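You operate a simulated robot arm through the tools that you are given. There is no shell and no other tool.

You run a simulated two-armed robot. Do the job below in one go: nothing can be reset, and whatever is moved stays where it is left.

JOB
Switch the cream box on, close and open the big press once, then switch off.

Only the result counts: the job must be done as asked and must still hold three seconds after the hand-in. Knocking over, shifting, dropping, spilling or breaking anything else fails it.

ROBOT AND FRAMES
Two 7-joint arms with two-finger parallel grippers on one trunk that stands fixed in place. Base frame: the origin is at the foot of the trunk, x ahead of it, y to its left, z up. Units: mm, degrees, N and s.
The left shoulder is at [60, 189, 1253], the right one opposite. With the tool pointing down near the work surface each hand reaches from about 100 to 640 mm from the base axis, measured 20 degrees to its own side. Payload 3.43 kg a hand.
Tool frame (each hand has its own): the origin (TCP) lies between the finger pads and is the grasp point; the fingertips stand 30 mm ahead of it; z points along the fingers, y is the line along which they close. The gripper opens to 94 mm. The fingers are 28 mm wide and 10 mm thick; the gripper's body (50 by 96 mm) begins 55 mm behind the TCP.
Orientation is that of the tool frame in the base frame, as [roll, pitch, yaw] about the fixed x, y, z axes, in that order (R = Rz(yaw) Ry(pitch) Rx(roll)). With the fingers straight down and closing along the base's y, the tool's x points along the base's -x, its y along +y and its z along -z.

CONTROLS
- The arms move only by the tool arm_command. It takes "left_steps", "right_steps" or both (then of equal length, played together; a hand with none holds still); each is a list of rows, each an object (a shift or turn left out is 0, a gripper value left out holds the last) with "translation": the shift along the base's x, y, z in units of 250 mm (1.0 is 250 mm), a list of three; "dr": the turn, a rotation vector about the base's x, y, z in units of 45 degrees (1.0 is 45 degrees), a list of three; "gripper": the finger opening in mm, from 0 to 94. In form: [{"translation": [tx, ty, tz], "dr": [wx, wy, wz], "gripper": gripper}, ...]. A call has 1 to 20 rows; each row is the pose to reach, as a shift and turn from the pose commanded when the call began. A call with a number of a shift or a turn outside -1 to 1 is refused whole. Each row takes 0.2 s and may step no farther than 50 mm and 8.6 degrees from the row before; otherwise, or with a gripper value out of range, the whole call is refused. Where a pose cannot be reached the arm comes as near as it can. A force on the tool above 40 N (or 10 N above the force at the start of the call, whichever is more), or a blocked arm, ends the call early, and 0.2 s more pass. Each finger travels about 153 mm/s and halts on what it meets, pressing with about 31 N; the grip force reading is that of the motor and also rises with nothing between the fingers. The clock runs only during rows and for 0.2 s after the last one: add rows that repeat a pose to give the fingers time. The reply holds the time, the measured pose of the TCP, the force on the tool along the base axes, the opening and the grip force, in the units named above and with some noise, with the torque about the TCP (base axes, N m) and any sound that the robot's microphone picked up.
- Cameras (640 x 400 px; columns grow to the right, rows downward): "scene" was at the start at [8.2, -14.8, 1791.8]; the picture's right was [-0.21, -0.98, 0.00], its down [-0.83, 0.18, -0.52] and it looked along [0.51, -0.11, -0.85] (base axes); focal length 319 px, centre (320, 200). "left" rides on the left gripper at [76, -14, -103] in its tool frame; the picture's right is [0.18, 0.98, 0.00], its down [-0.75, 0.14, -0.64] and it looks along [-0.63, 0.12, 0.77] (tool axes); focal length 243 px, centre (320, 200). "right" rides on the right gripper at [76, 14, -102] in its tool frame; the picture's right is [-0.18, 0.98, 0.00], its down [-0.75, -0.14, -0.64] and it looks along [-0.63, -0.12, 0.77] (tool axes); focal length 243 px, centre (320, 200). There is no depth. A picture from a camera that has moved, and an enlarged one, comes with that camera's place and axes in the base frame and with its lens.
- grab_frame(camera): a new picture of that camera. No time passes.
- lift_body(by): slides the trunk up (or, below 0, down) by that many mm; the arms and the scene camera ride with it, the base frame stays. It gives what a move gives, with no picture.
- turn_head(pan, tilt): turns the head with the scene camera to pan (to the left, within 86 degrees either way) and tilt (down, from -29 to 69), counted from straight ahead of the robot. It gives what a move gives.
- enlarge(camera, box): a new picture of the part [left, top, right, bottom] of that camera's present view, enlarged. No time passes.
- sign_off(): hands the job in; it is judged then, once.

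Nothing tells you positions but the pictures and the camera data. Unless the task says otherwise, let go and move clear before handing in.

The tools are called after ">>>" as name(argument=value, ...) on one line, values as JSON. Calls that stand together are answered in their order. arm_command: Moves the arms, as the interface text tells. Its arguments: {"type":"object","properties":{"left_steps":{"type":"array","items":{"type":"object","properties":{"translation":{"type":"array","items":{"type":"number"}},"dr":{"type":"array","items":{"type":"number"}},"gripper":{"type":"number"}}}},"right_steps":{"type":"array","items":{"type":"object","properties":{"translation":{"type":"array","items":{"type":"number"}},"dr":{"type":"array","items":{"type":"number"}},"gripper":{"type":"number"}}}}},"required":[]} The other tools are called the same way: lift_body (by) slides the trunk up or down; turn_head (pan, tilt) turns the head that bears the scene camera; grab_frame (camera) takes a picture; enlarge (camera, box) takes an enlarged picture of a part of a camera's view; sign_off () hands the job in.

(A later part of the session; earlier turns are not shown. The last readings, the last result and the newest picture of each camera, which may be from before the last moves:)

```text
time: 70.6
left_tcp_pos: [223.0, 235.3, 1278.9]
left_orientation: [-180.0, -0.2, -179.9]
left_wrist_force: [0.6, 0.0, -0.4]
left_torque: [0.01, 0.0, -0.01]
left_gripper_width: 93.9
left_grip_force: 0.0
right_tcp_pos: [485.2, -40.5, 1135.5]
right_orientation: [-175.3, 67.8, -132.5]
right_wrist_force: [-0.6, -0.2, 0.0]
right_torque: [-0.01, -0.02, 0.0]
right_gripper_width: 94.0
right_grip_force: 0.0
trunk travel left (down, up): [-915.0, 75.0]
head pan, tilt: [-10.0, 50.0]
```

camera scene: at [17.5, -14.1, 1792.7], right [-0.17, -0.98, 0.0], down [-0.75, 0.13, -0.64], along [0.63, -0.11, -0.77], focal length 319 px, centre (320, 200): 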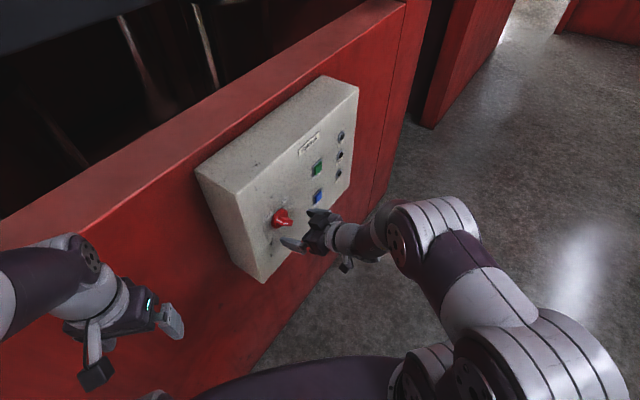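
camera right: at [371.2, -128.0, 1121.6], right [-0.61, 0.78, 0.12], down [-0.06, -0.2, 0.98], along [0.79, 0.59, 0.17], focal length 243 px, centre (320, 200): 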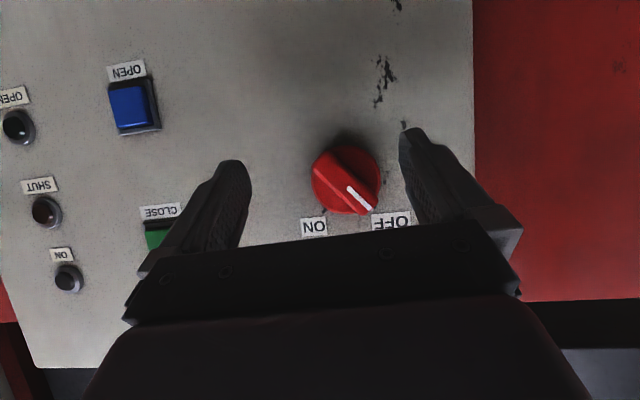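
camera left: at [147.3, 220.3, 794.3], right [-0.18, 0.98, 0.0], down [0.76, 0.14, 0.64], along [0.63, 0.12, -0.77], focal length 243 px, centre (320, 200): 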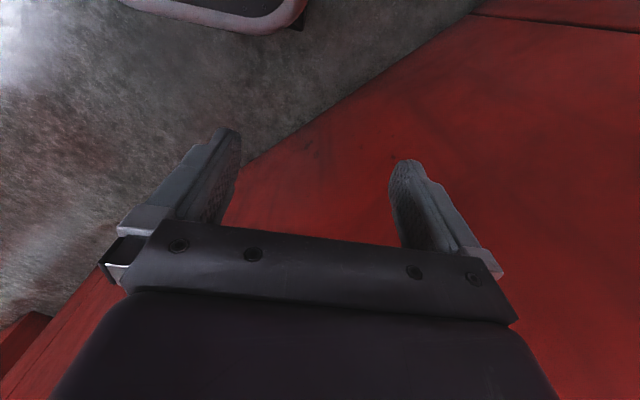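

The tilt is now 22°. I'll move in so the finger is level with the lever's depth, then bring it to the lever's left side.

>>> arm_command(right_steps=[{"translation": [0.034, 0.034, 0.016]}])

>>> grab_frame(camera="right")

>>> enlarge(camera="scene", box=[240, 180, 360, 270])

```text
time: 71.0
left_tcp_pos: [223.8, 235.9, 1281.2]
left_orientation: [-179.9, 0.0, -179.9]
left_wrist_force: [0.9, 0.5, 0.0]
left_torque: [0.03, 0.03, 0.0]
left_gripper_width: 93.8
left_grip_force: 0.1
right_tcp_pos: [493.4, -30.5, 1139.7]
right_orientation: [-175.2, 67.8, -132.3]
right_wrist_force: [0.9, 0.5, -0.5]
right_torque: [0.02, -0.01, 0.03]
right_gripper_width: 94.0
right_grip_force: 0.0
trunk travel left (down, up): [-915.0, 75.0]
head pan, tilt: [-10.0, 50.0]
```

```text
taken
camera right: at [392.3, -105.5, 1108.6], right [-0.62, 0.77, 0.14], down [-0.15, -0.29, 0.94], along [0.77, 0.57, 0.3], focal length 243 px, centre (320, 200)
```

right: 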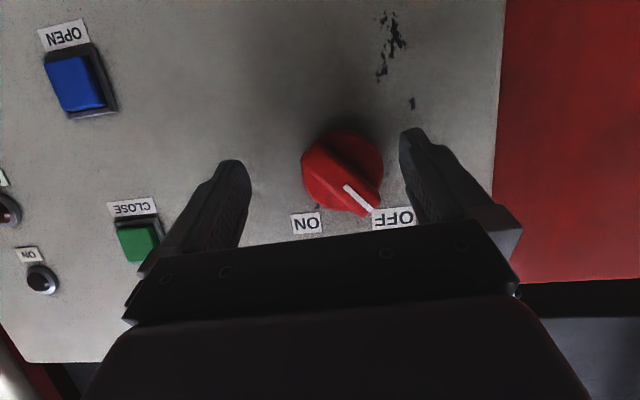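

```text
4.44 times, centred on (300, 225) of scene
camera zoom: at [17.3, -13.0, 1792.7], right [-0.17, -0.98, 0.0], down [-0.75, 0.13, -0.64], along [0.63, -0.11, -0.77], focal length 1419 px, centre (409, 89)
```

zoom: 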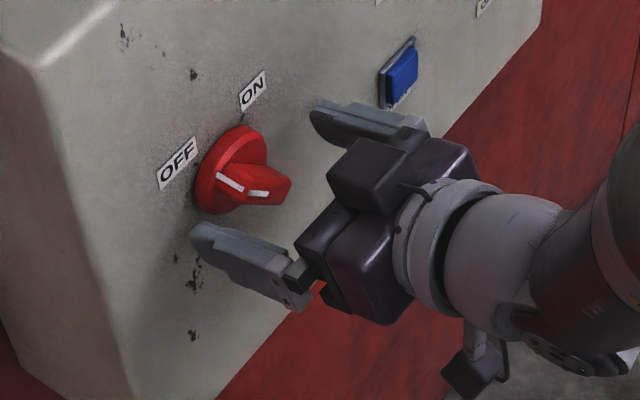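

The left finger sits just left of and below the lever. I'll push right in small steps and watch the force and the knob.

>>> arm_command(right_steps=[{"translation": [0.03, -0.03, 0.0]}, {"translation": [0.047, -0.047, 0.0]}, {"translation": [0.058, -0.058, 0.024]}])

>>> grab_frame(camera="right")

>>> enlarge(camera="scene", box=[240, 180, 360, 270])

```text
time: 71.8
left_tcp_pos: [215.8, 240.3, 1280.0]
left_orientation: [-179.7, 0.2, 180.0]
left_wrist_force: [0.0, 0.3, 0.0]
left_torque: [0.02, 0.0, -0.03]
left_gripper_width: 94.2
left_grip_force: 0.2
right_tcp_pos: [499.8, -41.3, 1147.7]
right_orientation: [-174.4, 67.7, -131.3]
right_wrist_force: [-29.3, 21.7, 1.2]
right_torque: [0.57, -0.16, 1.38]
right_gripper_width: 94.2
right_grip_force: 0.5
trunk travel left (down, up): [-915.0, 75.0]
head pan, tilt: [-10.0, 50.0]
```

```text
taken
camera right: at [399.8, -115.0, 1116.9], right [-0.63, 0.77, 0.13], down [-0.15, -0.29, 0.94], along [0.76, 0.57, 0.3], focal length 243 px, centre (320, 200)
```

right: 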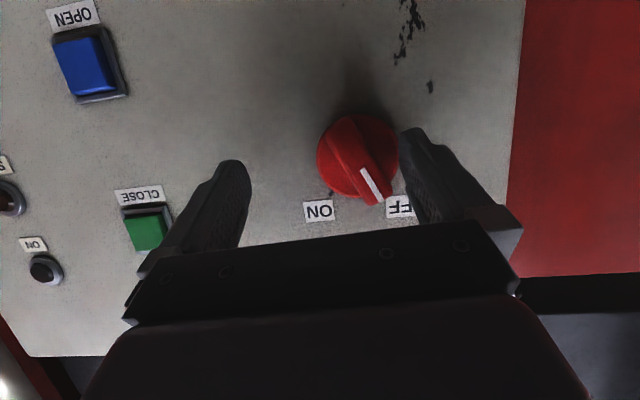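

```text
4.44 times, centred on (300, 225) of scene
camera zoom: at [7.6, -6.2, 1792.9], right [-0.17, -0.98, 0.0], down [-0.75, 0.13, -0.65], along [0.64, -0.11, -0.76], focal length 1419 px, centre (409, 89)
```

zoom: 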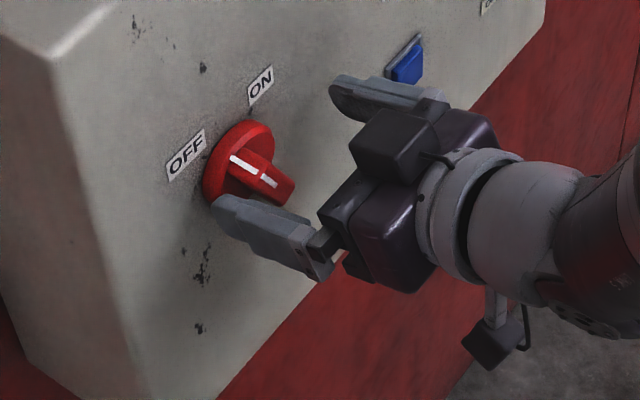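

>>> enlarge(camera="right", box=[300, 90, 460, 230])

>>> enlarge(camera="scene", box=[270, 195, 315, 235])

```text
2.86 times, centred on (380, 160) of right
camera zoom: at [399.8, -115.0, 1116.9], right [-0.63, 0.77, 0.13], down [-0.15, -0.29, 0.94], along [0.76, 0.57, 0.3], focal length 693 px, centre (149, 314)
```

zoom: 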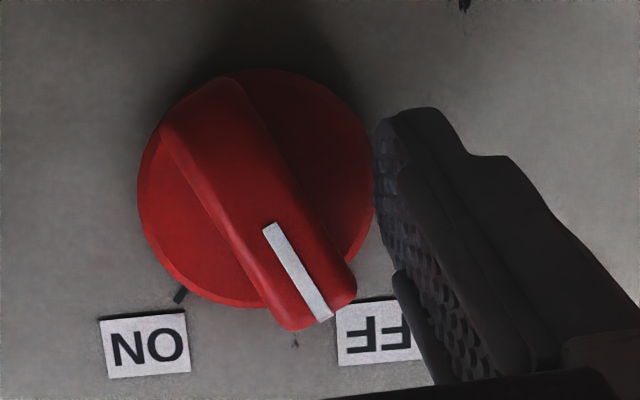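

```text
10.00 times, centred on (292, 215) of scene
camera zoom: at [7.6, -6.2, 1792.9], right [-0.17, -0.98, 0.0], down [-0.75, 0.13, -0.65], along [0.64, -0.11, -0.76], focal length 3193 px, centre (595, 50)
```

zoom: 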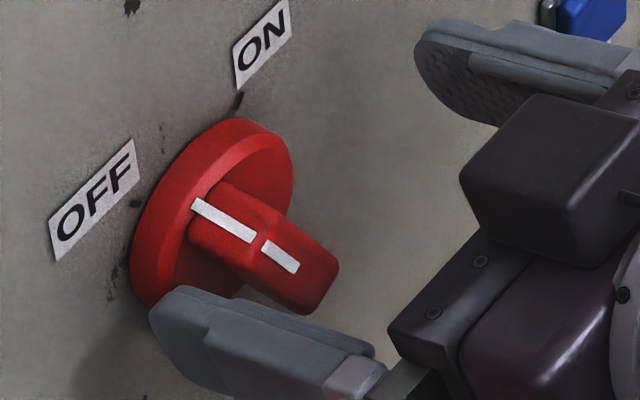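

The fingertip is bearing on the knob's disc rim. I'll back off, retract about 8 mm so it only meets the lever, and check whether the knob holds its angle.

>>> arm_command(right_steps=[{"translation": [-0.057, 0.057, 0.0]}, {"translation": [-0.08, 0.034, 0.0]}])

>>> enlarge(camera="right", box=[300, 90, 460, 230])

>>> enlarge(camera="scene", box=[255, 190, 315, 240])

```text
time: 72.4
left_tcp_pos: [220.6, 236.9, 1281.0]
left_orientation: [-179.8, 0.0, -180.0]
left_wrist_force: [-0.3, 0.2, -0.6]
left_torque: [-0.04, -0.05, 0.02]
left_gripper_width: 93.7
left_grip_force: 0.0
right_tcp_pos: [486.0, -35.6, 1147.4]
right_orientation: [-174.9, 67.7, -132.1]
right_wrist_force: [-0.6, 0.8, 0.5]
right_torque: [-0.01, 0.03, -0.03]
right_gripper_width: 94.1
right_grip_force: 0.1
trunk travel left (down, up): [-915.0, 75.0]
head pan, tilt: [-10.0, 50.0]
```

```text
2.86 times, centred on (380, 160) of right
camera zoom: at [385.6, -110.0, 1116.5], right [-0.62, 0.77, 0.14], down [-0.15, -0.29, 0.94], along [0.77, 0.57, 0.3], focal length 693 px, centre (149, 314)
```

zoom: 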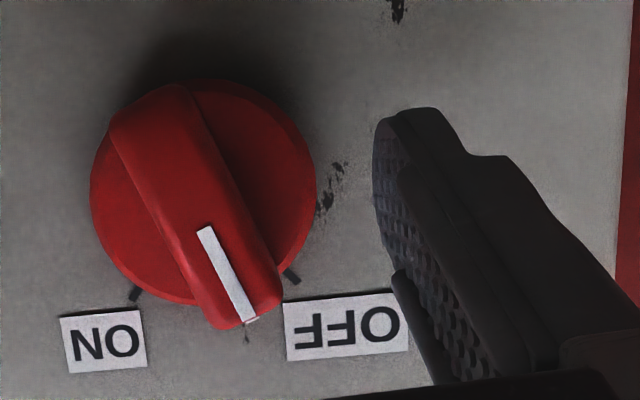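

```text
8.00 times, centred on (285, 215) of scene
camera zoom: at [15.0, -11.8, 1792.8], right [-0.17, -0.98, 0.0], down [-0.75, 0.13, -0.64], along [0.63, -0.11, -0.76], focal length 2555 px, centre (600, 80)
```

zoom: 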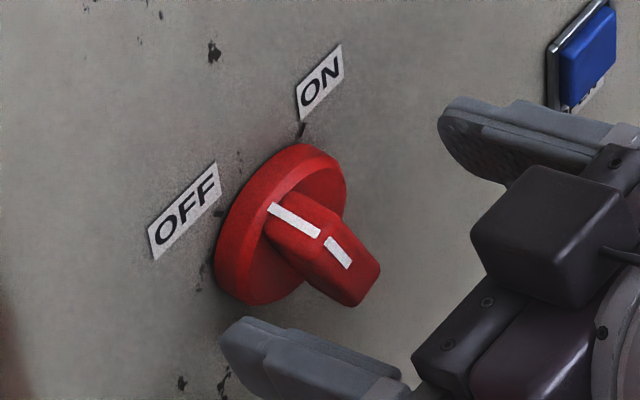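

The knob holds its angle by friction and is already about 20° round. I'll push again on the lever only.

>>> arm_command(right_steps=[{"translation": [0.05, -0.05, 0.012]}, {"translation": [0.075, -0.075, 0.016]}, {"translation": [0.085, -0.085, 0.02]}, {"translation": [0.095, -0.095, 0.024]}])

>>> enlarge(camera="right", box=[300, 90, 460, 230])

>>> enlarge(camera="scene", box=[255, 190, 315, 240])

```text
time: 73.4
left_tcp_pos: [219.3, 242.5, 1279.7]
left_orientation: [-179.7, 0.0, -179.9]
left_wrist_force: [-0.2, -0.1, 0.1]
left_torque: [0.03, 0.0, 0.01]
left_gripper_width: 93.8
left_grip_force: 0.1
right_tcp_pos: [506.4, -55.3, 1150.7]
right_orientation: [-174.9, 67.5, -131.8]
right_wrist_force: [-19.4, 21.5, -7.7]
right_torque: [0.16, -0.05, 0.84]
right_gripper_width: 94.2
right_grip_force: 0.5
trunk travel left (down, up): [-915.0, 75.0]
head pan, tilt: [-10.0, 50.0]
```

```text
2.86 times, centred on (380, 160) of right
camera zoom: at [405.3, -130.3, 1121.6], right [-0.63, 0.77, 0.14], down [-0.15, -0.29, 0.95], along [0.76, 0.57, 0.29], focal length 693 px, centre (149, 314)
```

zoom: 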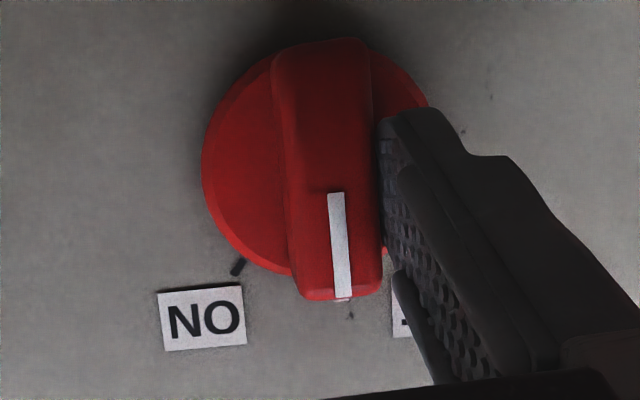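

```text
8.00 times, centred on (285, 215) of scene
camera zoom: at [11.5, -5.1, 1792.7], right [-0.17, -0.98, 0.0], down [-0.75, 0.13, -0.65], along [0.64, -0.11, -0.76], focal length 2555 px, centre (600, 80)
```

zoom: 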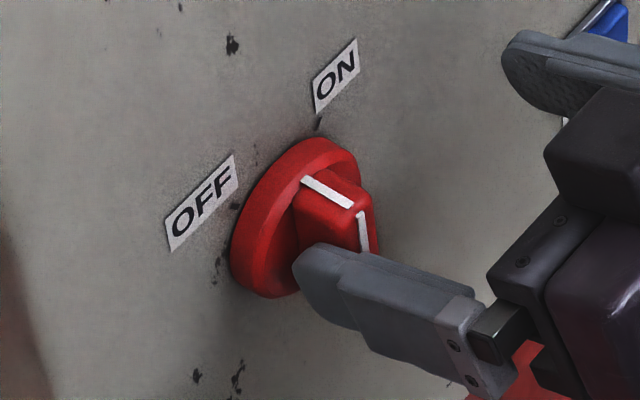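

The lever is now vertical, matching my geometry. Next I'll back off slightly, raise the finger to the upper half of the lever and push it on to ON.

>>> arm_command(right_steps=[{"translation": [-0.03, 0.03, 0.0]}, {"translation": [-0.03, 0.03, 0.08]}, {"translation": [0.0, 0.0, 0.08]}, {"translation": [0.02, -0.02, 0.08]}, {"translation": [0.035, -0.035, 0.08]}])

>>> enlarge(camera="right", box=[300, 90, 460, 230])

>>> enlarge(camera="scene", box=[255, 140, 355, 240])

```text
time: 74.6
left_tcp_pos: [217.3, 237.8, 1280.8]
left_orientation: [-179.9, 0.2, -179.9]
left_wrist_force: [0.0, -0.8, 0.3]
left_torque: [0.05, 0.03, 0.0]
left_gripper_width: 93.7
left_grip_force: 0.0
right_tcp_pos: [511.2, -58.3, 1176.4]
right_orientation: [-175.1, 68.5, -131.2]
right_wrist_force: [-26.5, 33.3, 17.8]
right_torque: [1.94, 0.81, 0.56]
right_gripper_width: 94.3
right_grip_force: 0.0
trunk travel left (down, up): [-915.0, 75.0]
head pan, tilt: [-10.0, 50.0]
stopped in row 5 (right hand): the force on the tool passed its limit at 45 N (the readings are from after the stop); the commanded pose is now the measured one
```

```text
2.86 times, centred on (380, 160) of right
camera zoom: at [412.1, -135.5, 1144.0], right [-0.64, 0.75, 0.14], down [-0.15, -0.3, 0.94], along [0.75, 0.58, 0.31], focal length 693 px, centre (149, 314)
```

zoom: 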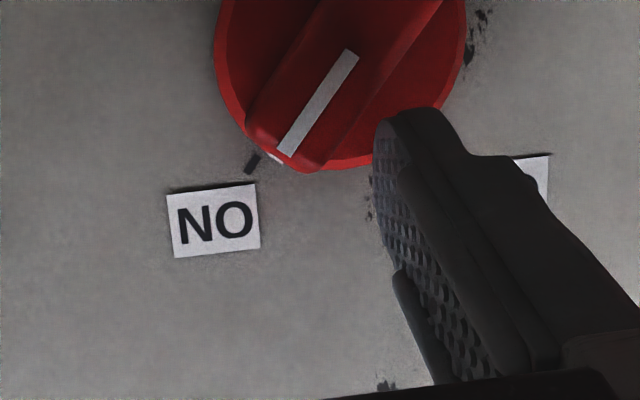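

```text
4.00 times, centred on (305, 190) of scene
camera zoom: at [9.2, -9.9, 1793.1], right [-0.17, -0.98, 0.0], down [-0.75, 0.13, -0.65], along [0.64, -0.11, -0.76], focal length 1277 px, centre (380, 240)
```

zoom: 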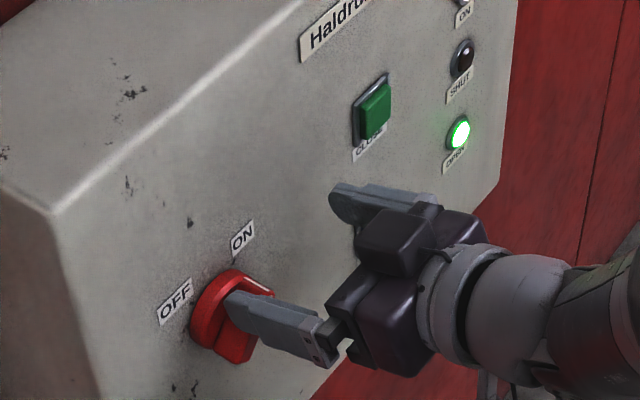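

The knob has snapped to ON and the OPEN lamp is lit. I'll withdraw clear of the knob and check the panel.

>>> arm_command(right_steps=[{"translation": [-0.03, 0.03, 0.01]}, {"translation": [-0.07, -0.01, 0.01], "dr": [-0.05, 0.05, 0]}, {"translation": [-0.11, -0.05, 0.01], "dr": [-0.1, 0.1, 0]}, {"translation": [-0.16, -0.12, 0.01], "dr": [-0.16, 0.16, 0]}])

>>> grab_frame(camera="right")

>>> enlarge(camera="scene", box=[200, 80, 400, 260])

```text
time: 75.6
left_tcp_pos: [223.0, 234.5, 1279.7]
left_orientation: [179.9, -0.1, -180.0]
left_wrist_force: [0.2, -0.2, 0.2]
left_torque: [0.02, 0.01, 0.03]
left_gripper_width: 94.0
left_grip_force: 0.0
right_tcp_pos: [476.7, -96.8, 1174.5]
right_orientation: [-176.3, 57.8, -133.0]
right_wrist_force: [1.2, 0.3, 0.9]
right_torque: [0.0, 0.0, -0.02]
right_gripper_width: 93.8
right_grip_force: 0.1
trunk travel left (down, up): [-915.0, 75.0]
head pan, tilt: [-10.0, 50.0]
```

```text
taken
camera right: at [374.0, -175.2, 1166.3], right [-0.61, 0.78, 0.12], down [-0.03, -0.17, 0.98], along [0.79, 0.6, 0.13], focal length 243 px, centre (320, 200)
```

right: 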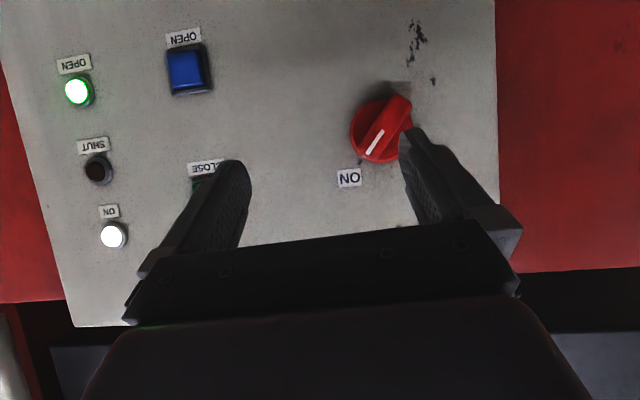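

```text
2.22 times, centred on (300, 170) of scene
camera zoom: at [16.9, -12.9, 1792.7], right [-0.17, -0.98, 0.0], down [-0.75, 0.13, -0.64], along [0.63, -0.11, -0.77], focal length 710 px, centre (364, 267)
```

zoom: 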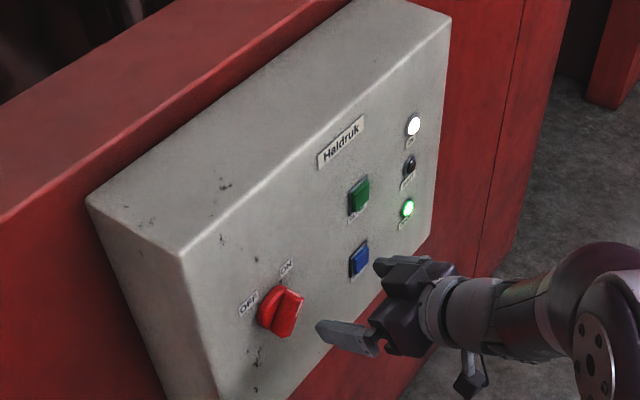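

Both the ON and OPEN lamps are lit. I'll move right to face the CLOSE button, with the fingers closing on the way.

>>> arm_command(right_steps=[{"translation": [0.11, -0.11, 0.02], "gripper": 94}, {"translation": [0.22, -0.22, 0.04], "gripper": 94}, {"translation": [0.33, -0.33, 0.06], "gripper": 0}, {"translation": [0.33, -0.33, 0.06], "gripper": 0}, {"translation": [0.33, -0.33, 0.06], "gripper": 0}, {"translation": [0.33, -0.33, 0.06], "gripper": 0}])

>>> grab_frame(camera="right")

>>> enlarge(camera="scene", box=[240, 80, 440, 260])

```text
time: 77.0
left_tcp_pos: [222.9, 234.2, 1280.1]
left_orientation: [180.0, -0.2, 180.0]
left_wrist_force: [-0.3, -0.3, 0.2]
left_torque: [0.02, -0.01, 0.02]
left_gripper_width: 93.9
left_grip_force: 0.0
right_tcp_pos: [559.7, -178.6, 1189.9]
right_orientation: [-176.4, 57.9, -133.0]
right_wrist_force: [-0.4, -0.6, -0.6]
right_torque: [0.02, -0.02, -0.03]
right_gripper_width: 0.0
right_grip_force: 31.2
trunk travel left (down, up): [-915.0, 75.0]
head pan, tilt: [-10.0, 50.0]
```

```text
taken
camera right: at [456.6, -256.5, 1181.1], right [-0.61, 0.78, 0.12], down [-0.03, -0.18, 0.98], along [0.79, 0.6, 0.13], focal length 243 px, centre (320, 200)
```

right: 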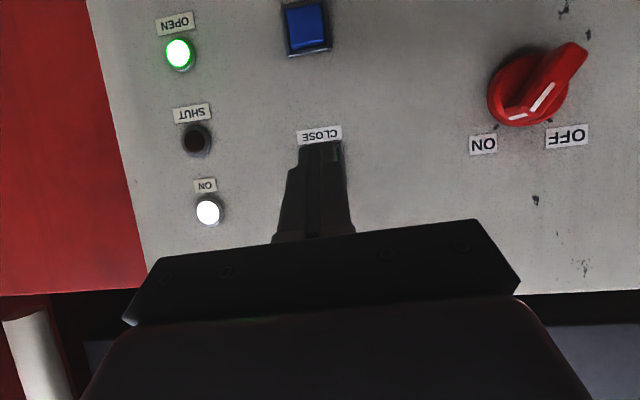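

```text
2.22 times, centred on (340, 170) of scene
camera zoom: at [17.7, -14.0, 1792.7], right [-0.17, -0.98, 0.0], down [-0.75, 0.13, -0.64], along [0.63, -0.11, -0.77], focal length 710 px, centre (276, 267)
```

zoom: 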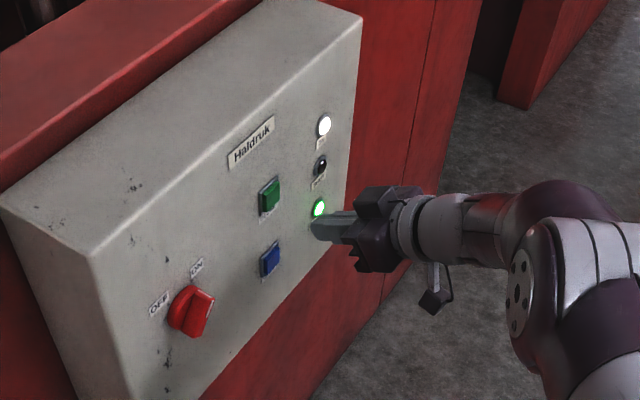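

The CLOSE button should be at s≈266, z≈1184, and the closed fingertips are lined up with it. I'll advance to just short of it, then creep in.

>>> arm_command(right_steps=[{"translation": [0.08, 0.066, 0]}, {"translation": [0.156, 0.139, 0]}])

>>> enlarge(camera="scene", box=[280, 130, 380, 220])

>>> grab_frame(camera="right")

```text
time: 77.6
left_tcp_pos: [225.0, 235.7, 1279.0]
left_orientation: [-179.9, -0.2, -180.0]
left_wrist_force: [0.8, 0.2, 0.4]
left_torque: [-0.02, 0.03, -0.02]
left_gripper_width: 93.8
left_grip_force: 0.2
right_tcp_pos: [600.5, -144.4, 1190.5]
right_orientation: [-176.4, 57.8, -133.0]
right_wrist_force: [1.2, 0.1, 0.4]
right_torque: [-0.05, 0.03, 0.02]
right_gripper_width: 0.0
right_grip_force: 31.3
trunk travel left (down, up): [-915.0, 75.0]
head pan, tilt: [-10.0, 50.0]
```

```text
4.44 times, centred on (330, 175) of scene
camera zoom: at [19.0, -13.0, 1792.7], right [-0.17, -0.98, 0.0], down [-0.76, 0.13, -0.64], along [0.63, -0.11, -0.77], focal length 1419 px, centre (276, 311)
```

zoom: 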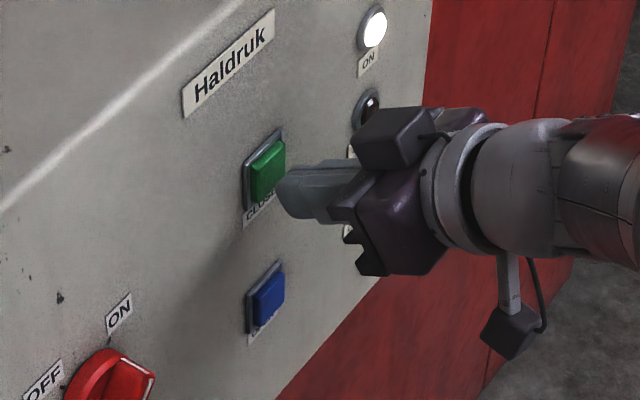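

```text
taken
camera right: at [497.3, -221.4, 1181.3], right [-0.61, 0.78, 0.12], down [-0.03, -0.18, 0.98], along [0.79, 0.6, 0.13], focal length 243 px, centre (320, 200)
```

right: 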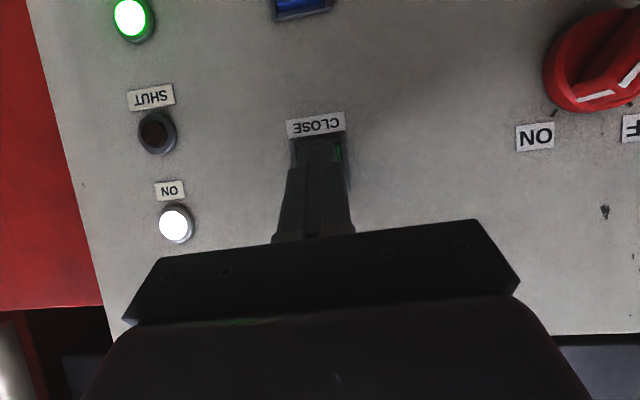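

>>> arm_command(right_steps=[{"translation": [0.011, 0.017, 0.004]}, {"translation": [0.02, 0.026, 0.004]}])

>>> arm_command(right_steps=[{"translation": [0.0085, 0.0085, 0]}])

>>> enlarge(camera="scene", box=[280, 130, 380, 220])

```text
time: 78.2
left_tcp_pos: [223.9, 234.5, 1280.2]
left_orientation: [180.0, -0.2, -180.0]
left_wrist_force: [1.2, 0.5, -0.1]
left_torque: [0.01, -0.02, 0.0]
left_gripper_width: 93.9
left_grip_force: 0.1
right_tcp_pos: [603.5, -137.5, 1190.6]
right_orientation: [-176.3, 57.7, -133.0]
right_wrist_force: [0.6, -1.0, -0.8]
right_torque: [-0.03, 0.05, 0.0]
right_gripper_width: 0.0
right_grip_force: 31.6
trunk travel left (down, up): [-915.0, 75.0]
head pan, tilt: [-10.0, 50.0]
heard: click
```

```text
time: 78.6
left_tcp_pos: [223.0, 232.6, 1280.7]
left_orientation: [-180.0, -0.2, 180.0]
left_wrist_force: [-0.4, -0.4, 0.8]
left_torque: [0.0, 0.01, -0.01]
left_gripper_width: 94.1
left_grip_force: 0.1
right_tcp_pos: [605.1, -137.4, 1189.2]
right_orientation: [-176.5, 57.7, -133.1]
right_wrist_force: [-2.2, -3.6, 0.5]
right_torque: [0.01, 0.05, 0.0]
right_gripper_width: 0.0
right_grip_force: 30.9
trunk travel left (down, up): [-915.0, 75.0]
head pan, tilt: [-10.0, 50.0]
```

```text
4.44 times, centred on (330, 175) of scene
camera zoom: at [16.5, -14.6, 1792.8], right [-0.17, -0.98, 0.0], down [-0.75, 0.13, -0.64], along [0.63, -0.11, -0.77], focal length 1419 px, centre (276, 311)
```

zoom: 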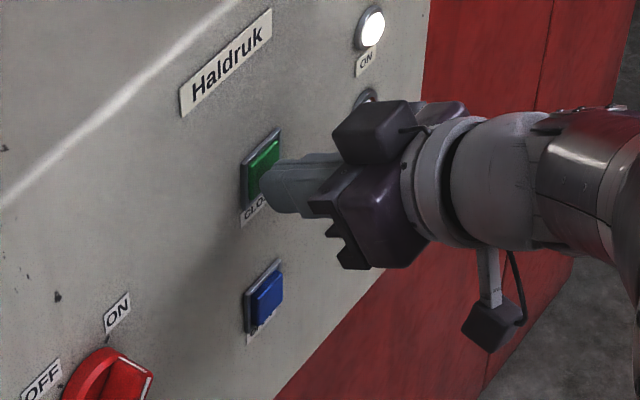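

A click was heard and the button is held in. I'll check whether the press is moving and what the lamps say.

>>> grab_frame(camera="scene")

>>> grab_frame(camera="right")

>>> arm_command(right_steps=[{"translation": [0, 0, 0]}, {"translation": [0, 0, 0]}])

>>> grab_frame(camera="scene")

>>> grab_frame(camera="right")

```text
taken
camera scene: at [16.5, -14.6, 1792.8], right [-0.17, -0.98, 0.0], down [-0.75, 0.13, -0.64], along [0.63, -0.11, -0.77], focal length 319 px, centre (320, 200)
```

scene: 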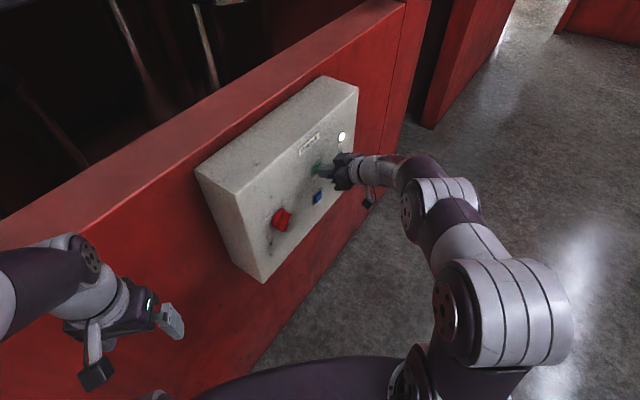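

```text
taken
camera right: at [502.5, -213.6, 1181.5], right [-0.61, 0.78, 0.12], down [-0.03, -0.18, 0.98], along [0.79, 0.6, 0.13], focal length 243 px, centre (320, 200)
```

right: 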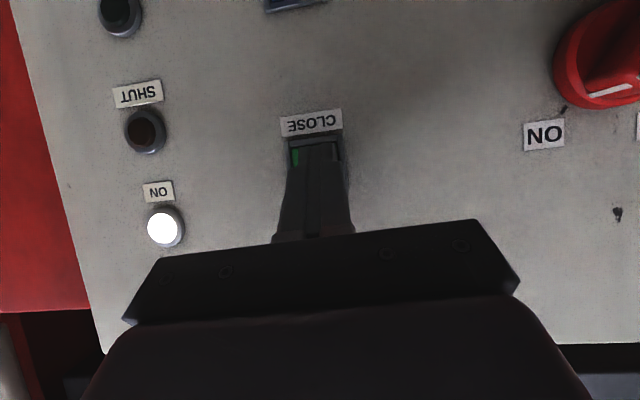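

```text
time: 79.2
left_tcp_pos: [223.1, 234.2, 1281.6]
left_orientation: [-180.0, -0.1, 180.0]
left_wrist_force: [-0.6, 0.5, 0.5]
left_torque: [-0.01, -0.02, -0.01]
left_gripper_width: 94.1
left_grip_force: 0.1
right_tcp_pos: [605.6, -135.0, 1189.3]
right_orientation: [-176.4, 57.8, -133.0]
right_wrist_force: [-2.8, -3.0, 0.9]
right_torque: [-0.02, 0.02, -0.03]
right_gripper_width: 0.0
right_grip_force: 31.1
trunk travel left (down, up): [-915.0, 75.0]
head pan, tilt: [-10.0, 50.0]
```

```text
taken
camera scene: at [16.5, -14.8, 1792.7], right [-0.17, -0.98, 0.0], down [-0.75, 0.13, -0.64], along [0.63, -0.11, -0.77], focal length 319 px, centre (320, 200)
```

scene: 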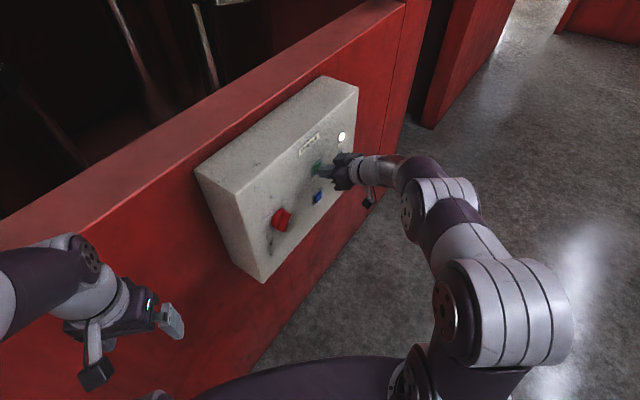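

```text
taken
camera right: at [502.5, -213.7, 1181.4], right [-0.61, 0.78, 0.12], down [-0.03, -0.18, 0.98], along [0.79, 0.6, 0.13], focal length 243 px, centre (320, 200)
```

right: 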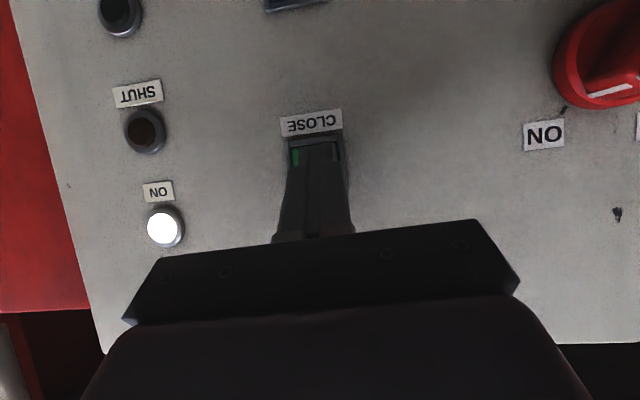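

The OPEN lamp went out, so the press is moving. I'll keep holding and watch the platen.

>>> turn_head(pan=0, tilt=25)

>>> grab_frame(camera="scene")

>>> arm_command(right_steps=[{"translation": [0, 0, 0]}, {"translation": [0, 0, 0]}, {"translation": [0, 0, 0]}, {"translation": [0, 0, 0]}, {"translation": [0, 0, 0]}])

>>> grab_frame(camera="scene")

>>> grab_frame(camera="right")

```text
time: 80.1
left_tcp_pos: [223.4, 233.8, 1281.0]
left_orientation: [179.9, -0.2, -179.9]
left_wrist_force: [-0.6, -0.6, -0.2]
left_torque: [0.01, 0.02, -0.01]
left_gripper_width: 94.0
left_grip_force: 0.1
right_tcp_pos: [605.3, -137.2, 1190.2]
right_orientation: [-176.4, 57.7, -133.1]
right_wrist_force: [-2.9, -2.9, -1.1]
right_torque: [-0.05, 0.05, 0.0]
right_gripper_width: 0.0
right_grip_force: 30.9
trunk travel left (down, up): [-915.0, 75.0]
head pan, tilt: [0.0, 25.0]
```

```text
taken
camera scene: at [32.8, -1.4, 1830.2], right [0.0, -1.0, 0.0], down [-0.42, 0.0, -0.91], along [0.91, 0.0, -0.42], focal length 319 px, centre (320, 200)
```

scene: 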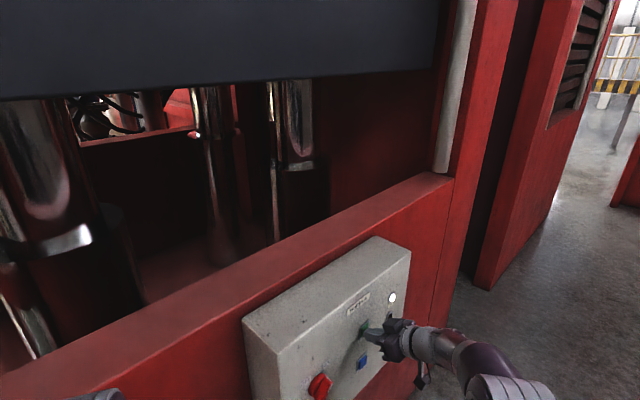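

```text
time: 81.3
left_tcp_pos: [222.4, 233.8, 1279.8]
left_orientation: [-180.0, -0.1, 180.0]
left_wrist_force: [-0.3, -0.3, 0.2]
left_torque: [-0.01, 0.01, 0.0]
left_gripper_width: 94.1
left_grip_force: 0.1
right_tcp_pos: [605.2, -136.0, 1190.7]
right_orientation: [-176.4, 57.8, -133.0]
right_wrist_force: [-2.4, -2.2, -0.7]
right_torque: [-0.05, 0.05, -0.03]
right_gripper_width: 0.0
right_grip_force: 31.0
trunk travel left (down, up): [-915.0, 75.0]
head pan, tilt: [0.0, 25.0]
```

```text
taken
camera scene: at [32.8, -1.4, 1830.2], right [0.0, -1.0, 0.0], down [-0.42, 0.0, -0.91], along [0.91, 0.0, -0.42], focal length 319 px, centre (320, 200)
```

scene: 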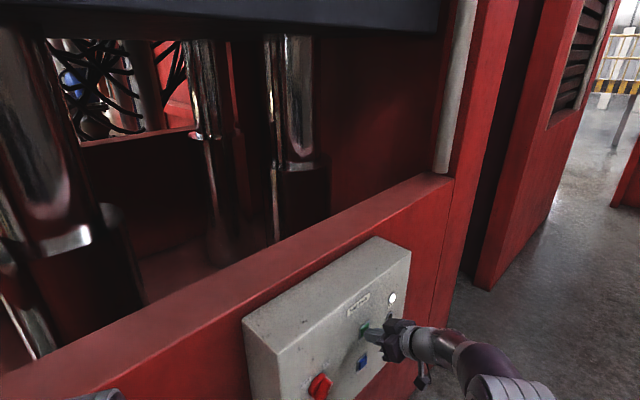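

```text
taken
camera right: at [502.6, -213.6, 1181.5], right [-0.61, 0.78, 0.12], down [-0.03, -0.18, 0.98], along [0.79, 0.6, 0.13], focal length 243 px, centre (320, 200)
```

right: 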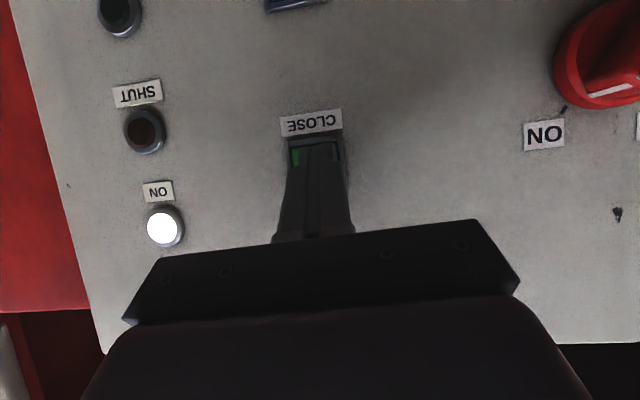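

The platen is rising, so the press closes upward. I'll keep holding until the SHUT lamp lights.

>>> arm_command(right_steps=[{"translation": [0, 0, 0]}, {"translation": [0, 0, 0]}, {"translation": [0, 0, 0]}, {"translation": [0, 0, 0]}, {"translation": [0, 0, 0]}, {"translation": [0, 0, 0]}, {"translation": [0, 0, 0]}, {"translation": [0, 0, 0]}, {"translation": [0, 0, 0]}, {"translation": [0, 0, 0]}])

>>> grab_frame(camera="right")

>>> grab_frame(camera="scene")

```text
time: 83.5
left_tcp_pos: [222.1, 233.9, 1281.0]
left_orientation: [-179.9, -0.1, 180.0]
left_wrist_force: [0.0, -0.4, -0.7]
left_torque: [0.01, 0.02, -0.02]
left_gripper_width: 94.1
left_grip_force: 0.0
right_tcp_pos: [604.9, -135.9, 1190.4]
right_orientation: [-176.2, 58.0, -133.1]
right_wrist_force: [-3.8, -2.7, -1.2]
right_torque: [-0.01, 0.08, 0.0]
right_gripper_width: 0.0
right_grip_force: 31.1
trunk travel left (down, up): [-915.0, 75.0]
head pan, tilt: [0.0, 25.0]
```

```text
taken
camera right: at [502.6, -213.6, 1181.5], right [-0.61, 0.78, 0.12], down [-0.03, -0.18, 0.98], along [0.79, 0.6, 0.13], focal length 243 px, centre (320, 200)
```

right: 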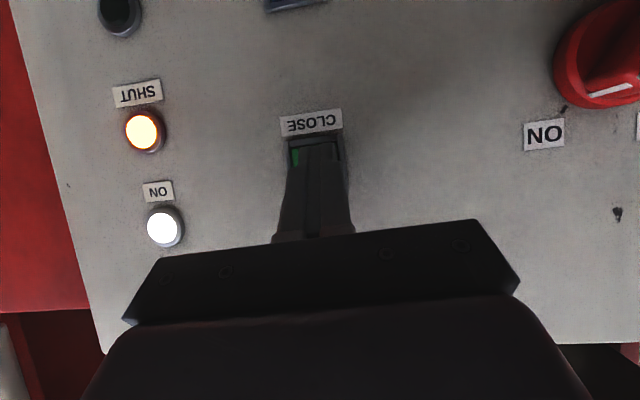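

```text
taken
camera scene: at [32.8, -1.4, 1830.2], right [0.0, -1.0, 0.0], down [-0.42, 0.0, -0.91], along [0.91, 0.0, -0.42], focal length 319 px, centre (320, 200)
```

scene: 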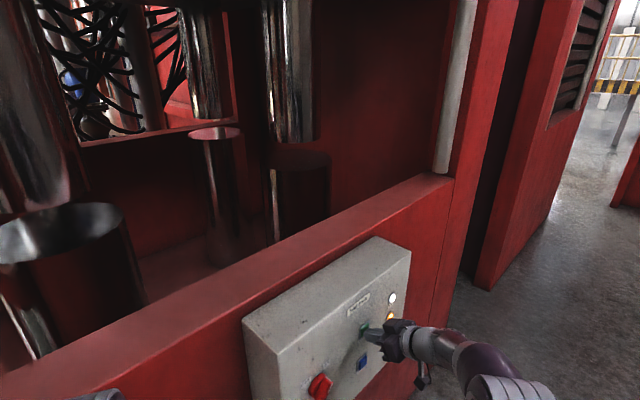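

The SHUT lamp is lit, so the press is closed. I'll release CLOSE, confirm it stays shut, and move down to the OPEN button.

>>> arm_command(right_steps=[{"translation": [-0.06, -0.06, 0]}, {"translation": [-0.12, -0.12, 0]}, {"translation": [-0.12, -0.12, -0.16]}, {"translation": [-0.12, -0.12, -0.33]}, {"translation": [-0.115, -0.125, -0.505]}])

>>> grab_frame(camera="right")

>>> grab_frame(camera="scene")

>>> enlarge(camera="scene", box=[300, 260, 440, 390])

```text
time: 84.7
left_tcp_pos: [223.3, 234.2, 1280.3]
left_orientation: [179.9, -0.1, -180.0]
left_wrist_force: [-0.9, -0.7, 0.6]
left_torque: [0.01, -0.01, -0.02]
left_gripper_width: 93.9
left_grip_force: 0.1
right_tcp_pos: [577.7, -167.4, 1065.5]
right_orientation: [-176.3, 57.8, -133.0]
right_wrist_force: [0.1, 0.8, -0.4]
right_torque: [0.0, -0.02, -0.03]
right_gripper_width: 0.0
right_grip_force: 31.1
trunk travel left (down, up): [-915.0, 75.0]
head pan, tilt: [0.0, 25.0]
```

```text
taken
camera right: at [474.1, -245.0, 1056.9], right [-0.61, 0.78, 0.12], down [-0.03, -0.18, 0.98], along [0.79, 0.6, 0.13], focal length 243 px, centre (320, 200)
```

right: 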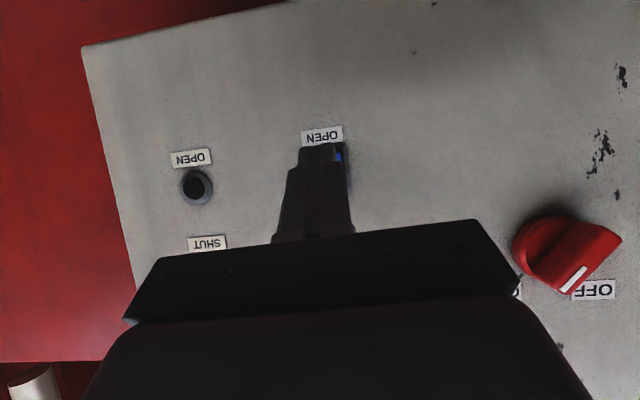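

```text
taken
camera scene: at [34.2, -1.4, 1830.3], right [0.0, -1.0, 0.0], down [-0.42, 0.0, -0.91], along [0.91, 0.0, -0.42], focal length 319 px, centre (320, 200)
```

scene: 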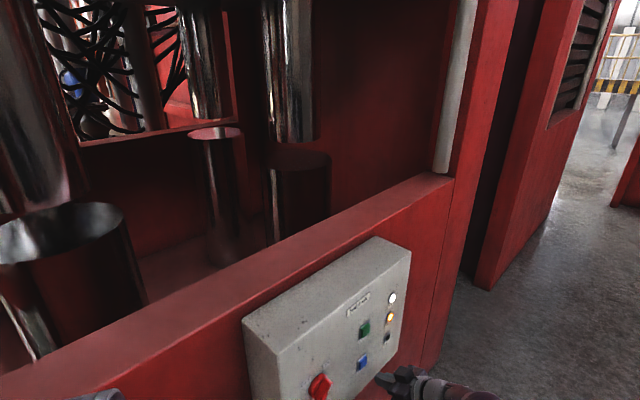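

```text
3.08 times, centred on (370, 325) of scene
camera zoom: at [34.2, -1.4, 1830.3], right [0.0, -1.0, 0.0], down [-0.42, 0.0, -0.91], along [0.91, 0.0, -0.42], focal length 982 px, centre (166, -185)
```

zoom: 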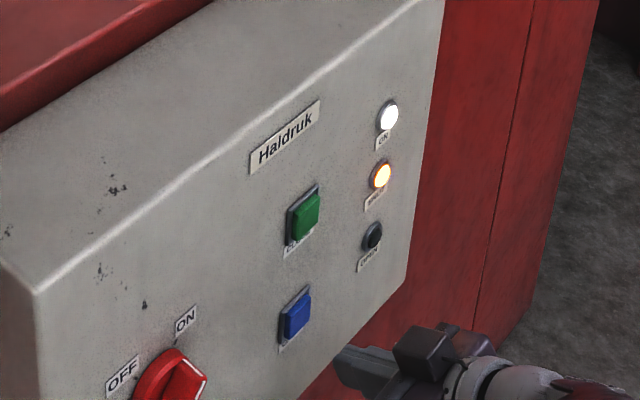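

It stays SHUT after release. Now I'll press the OPEN button the same way.

>>> arm_command(right_steps=[{"translation": [0.05, 0.06, 0]}, {"translation": [0.09, 0.107, 0]}, {"translation": [0.1, 0.117, 0]}, {"translation": [0.11, 0.127, 0]}])

>>> grab_frame(camera="right")

>>> enlarge(camera="scene", box=[300, 260, 440, 390])

```text
time: 85.7
left_tcp_pos: [222.4, 234.1, 1279.8]
left_orientation: [-180.0, -0.1, -179.9]
left_wrist_force: [-0.1, -0.8, 0.4]
left_torque: [-0.02, 0.0, 0.02]
left_gripper_width: 94.0
left_grip_force: 0.0
right_tcp_pos: [604.0, -135.2, 1065.3]
right_orientation: [-176.3, 57.9, -133.0]
right_wrist_force: [-2.5, -2.9, 1.2]
right_torque: [-0.02, -0.02, -0.03]
right_gripper_width: 0.1
right_grip_force: 31.3
trunk travel left (down, up): [-915.0, 75.0]
head pan, tilt: [0.0, 25.0]
heard: click
```

```text
taken
camera right: at [501.7, -213.1, 1056.3], right [-0.61, 0.78, 0.12], down [-0.03, -0.18, 0.98], along [0.79, 0.6, 0.13], focal length 243 px, centre (320, 200)
```

right: 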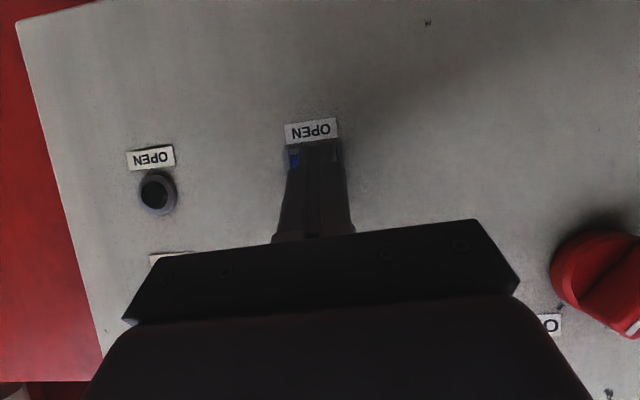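

```text
3.08 times, centred on (370, 325) of scene
camera zoom: at [32.8, -1.2, 1830.3], right [0.0, -1.0, 0.0], down [-0.42, 0.0, -0.91], along [0.91, 0.0, -0.42], focal length 982 px, centre (166, -185)
```

zoom: 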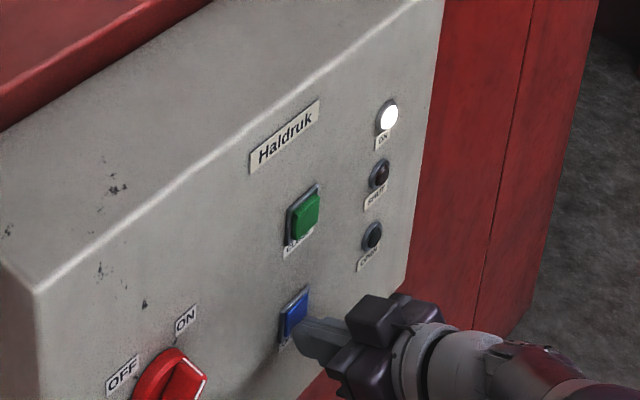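

The OPEN button clicked and the SHUT lamp went out. I'll hold until the OPEN lamp lights.

>>> arm_command(right_steps=[{"translation": [0, 0, 0]}, {"translation": [0, 0, 0]}, {"translation": [0, 0, 0]}, {"translation": [0, 0, 0]}, {"translation": [0, 0, 0]}, {"translation": [0, 0, 0]}, {"translation": [0, 0, 0]}, {"translation": [0, 0, 0]}, {"translation": [0, 0, 0]}, {"translation": [0, 0, 0]}, {"translation": [0, 0, 0]}, {"translation": [0, 0, 0]}, {"translation": [0, 0, 0]}, {"translation": [0, 0, 0]}, {"translation": [0, 0, 0]}, {"translation": [0, 0, 0]}])

>>> grab_frame(camera="scene")

>>> enlarge(camera="scene", box=[300, 260, 440, 390])

```text
time: 89.1
left_tcp_pos: [221.1, 233.5, 1279.5]
left_orientation: [-179.9, -0.1, -180.0]
left_wrist_force: [-0.8, 0.3, 0.0]
left_torque: [0.0, -0.02, 0.01]
left_gripper_width: 94.0
left_grip_force: 0.1
right_tcp_pos: [605.3, -135.2, 1066.5]
right_orientation: [-176.2, 57.8, -133.0]
right_wrist_force: [-3.1, -2.7, -1.5]
right_torque: [-0.06, 0.03, -0.01]
right_gripper_width: 0.2
right_grip_force: 30.9
trunk travel left (down, up): [-915.0, 75.0]
head pan, tilt: [0.0, 25.0]
```

```text
taken
camera scene: at [33.0, -1.2, 1830.2], right [0.0, -1.0, 0.0], down [-0.42, 0.0, -0.91], along [0.91, 0.0, -0.42], focal length 319 px, centre (320, 200)
```

scene: 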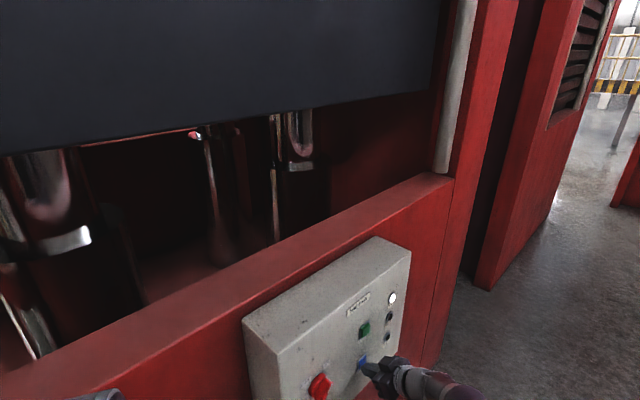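

```text
3.08 times, centred on (370, 325) of scene
camera zoom: at [33.0, -1.2, 1830.2], right [0.0, -1.0, 0.0], down [-0.42, 0.0, -0.91], along [0.91, 0.0, -0.42], focal length 982 px, centre (166, -185)
```

zoom: 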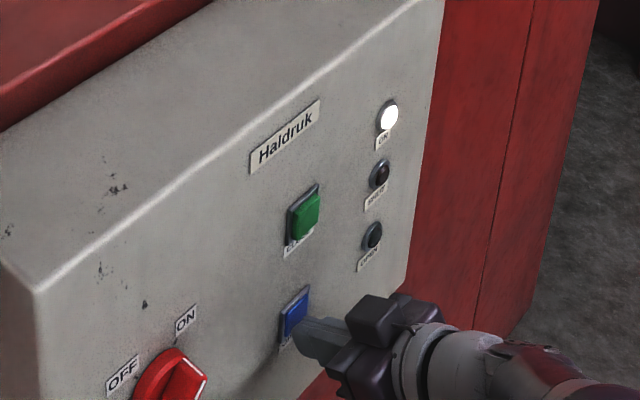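

>>> arm_command(right_steps=[{"translation": [0, 0, 0]}, {"translation": [0, 0, 0]}, {"translation": [0, 0, 0]}, {"translation": [0, 0, 0]}, {"translation": [0, 0, 0]}, {"translation": [0, 0, 0]}, {"translation": [0, 0, 0]}, {"translation": [0, 0, 0]}])

>>> grab_frame(camera="scene")

>>> enlarge(camera="scene", box=[300, 260, 440, 390])

```text
time: 90.9
left_tcp_pos: [223.4, 234.7, 1281.1]
left_orientation: [179.9, -0.1, -179.9]
left_wrist_force: [-0.3, 0.3, 0.8]
left_torque: [-0.01, 0.01, 0.01]
left_gripper_width: 93.9
left_grip_force: 0.0
right_tcp_pos: [604.8, -135.7, 1064.7]
right_orientation: [-176.3, 57.8, -133.0]
right_wrist_force: [-2.4, -1.9, -0.9]
right_torque: [-0.05, 0.0, -0.01]
right_gripper_width: 0.0
right_grip_force: 30.7
trunk travel left (down, up): [-915.0, 75.0]
head pan, tilt: [0.0, 25.0]
```

```text
taken
camera scene: at [33.0, -1.2, 1830.2], right [0.0, -1.0, 0.0], down [-0.42, 0.0, -0.91], along [0.91, 0.0, -0.42], focal length 319 px, centre (320, 200)
```

scene: 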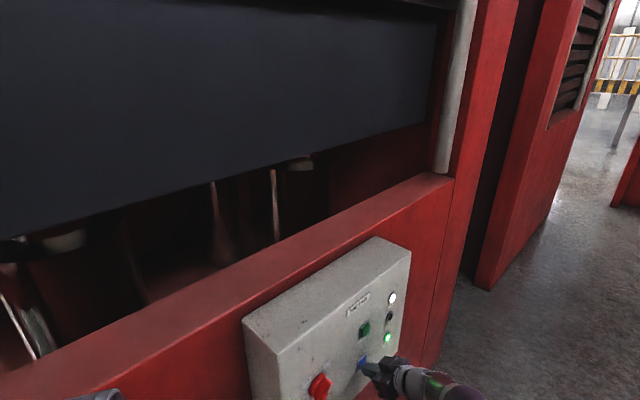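

```text
3.08 times, centred on (370, 325) of scene
camera zoom: at [33.0, -1.2, 1830.2], right [0.0, -1.0, 0.0], down [-0.42, 0.0, -0.91], along [0.91, 0.0, -0.42], focal length 982 px, centre (166, -185)
```

zoom: 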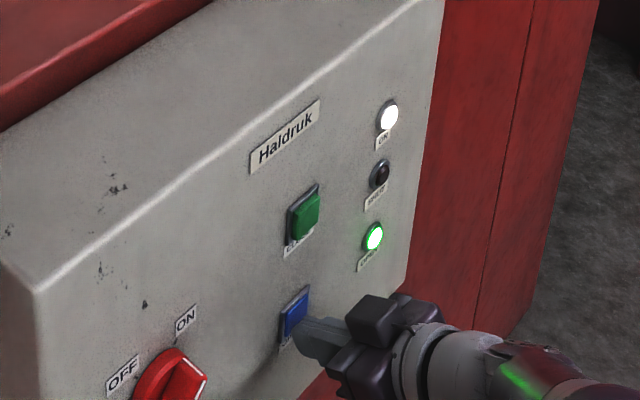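

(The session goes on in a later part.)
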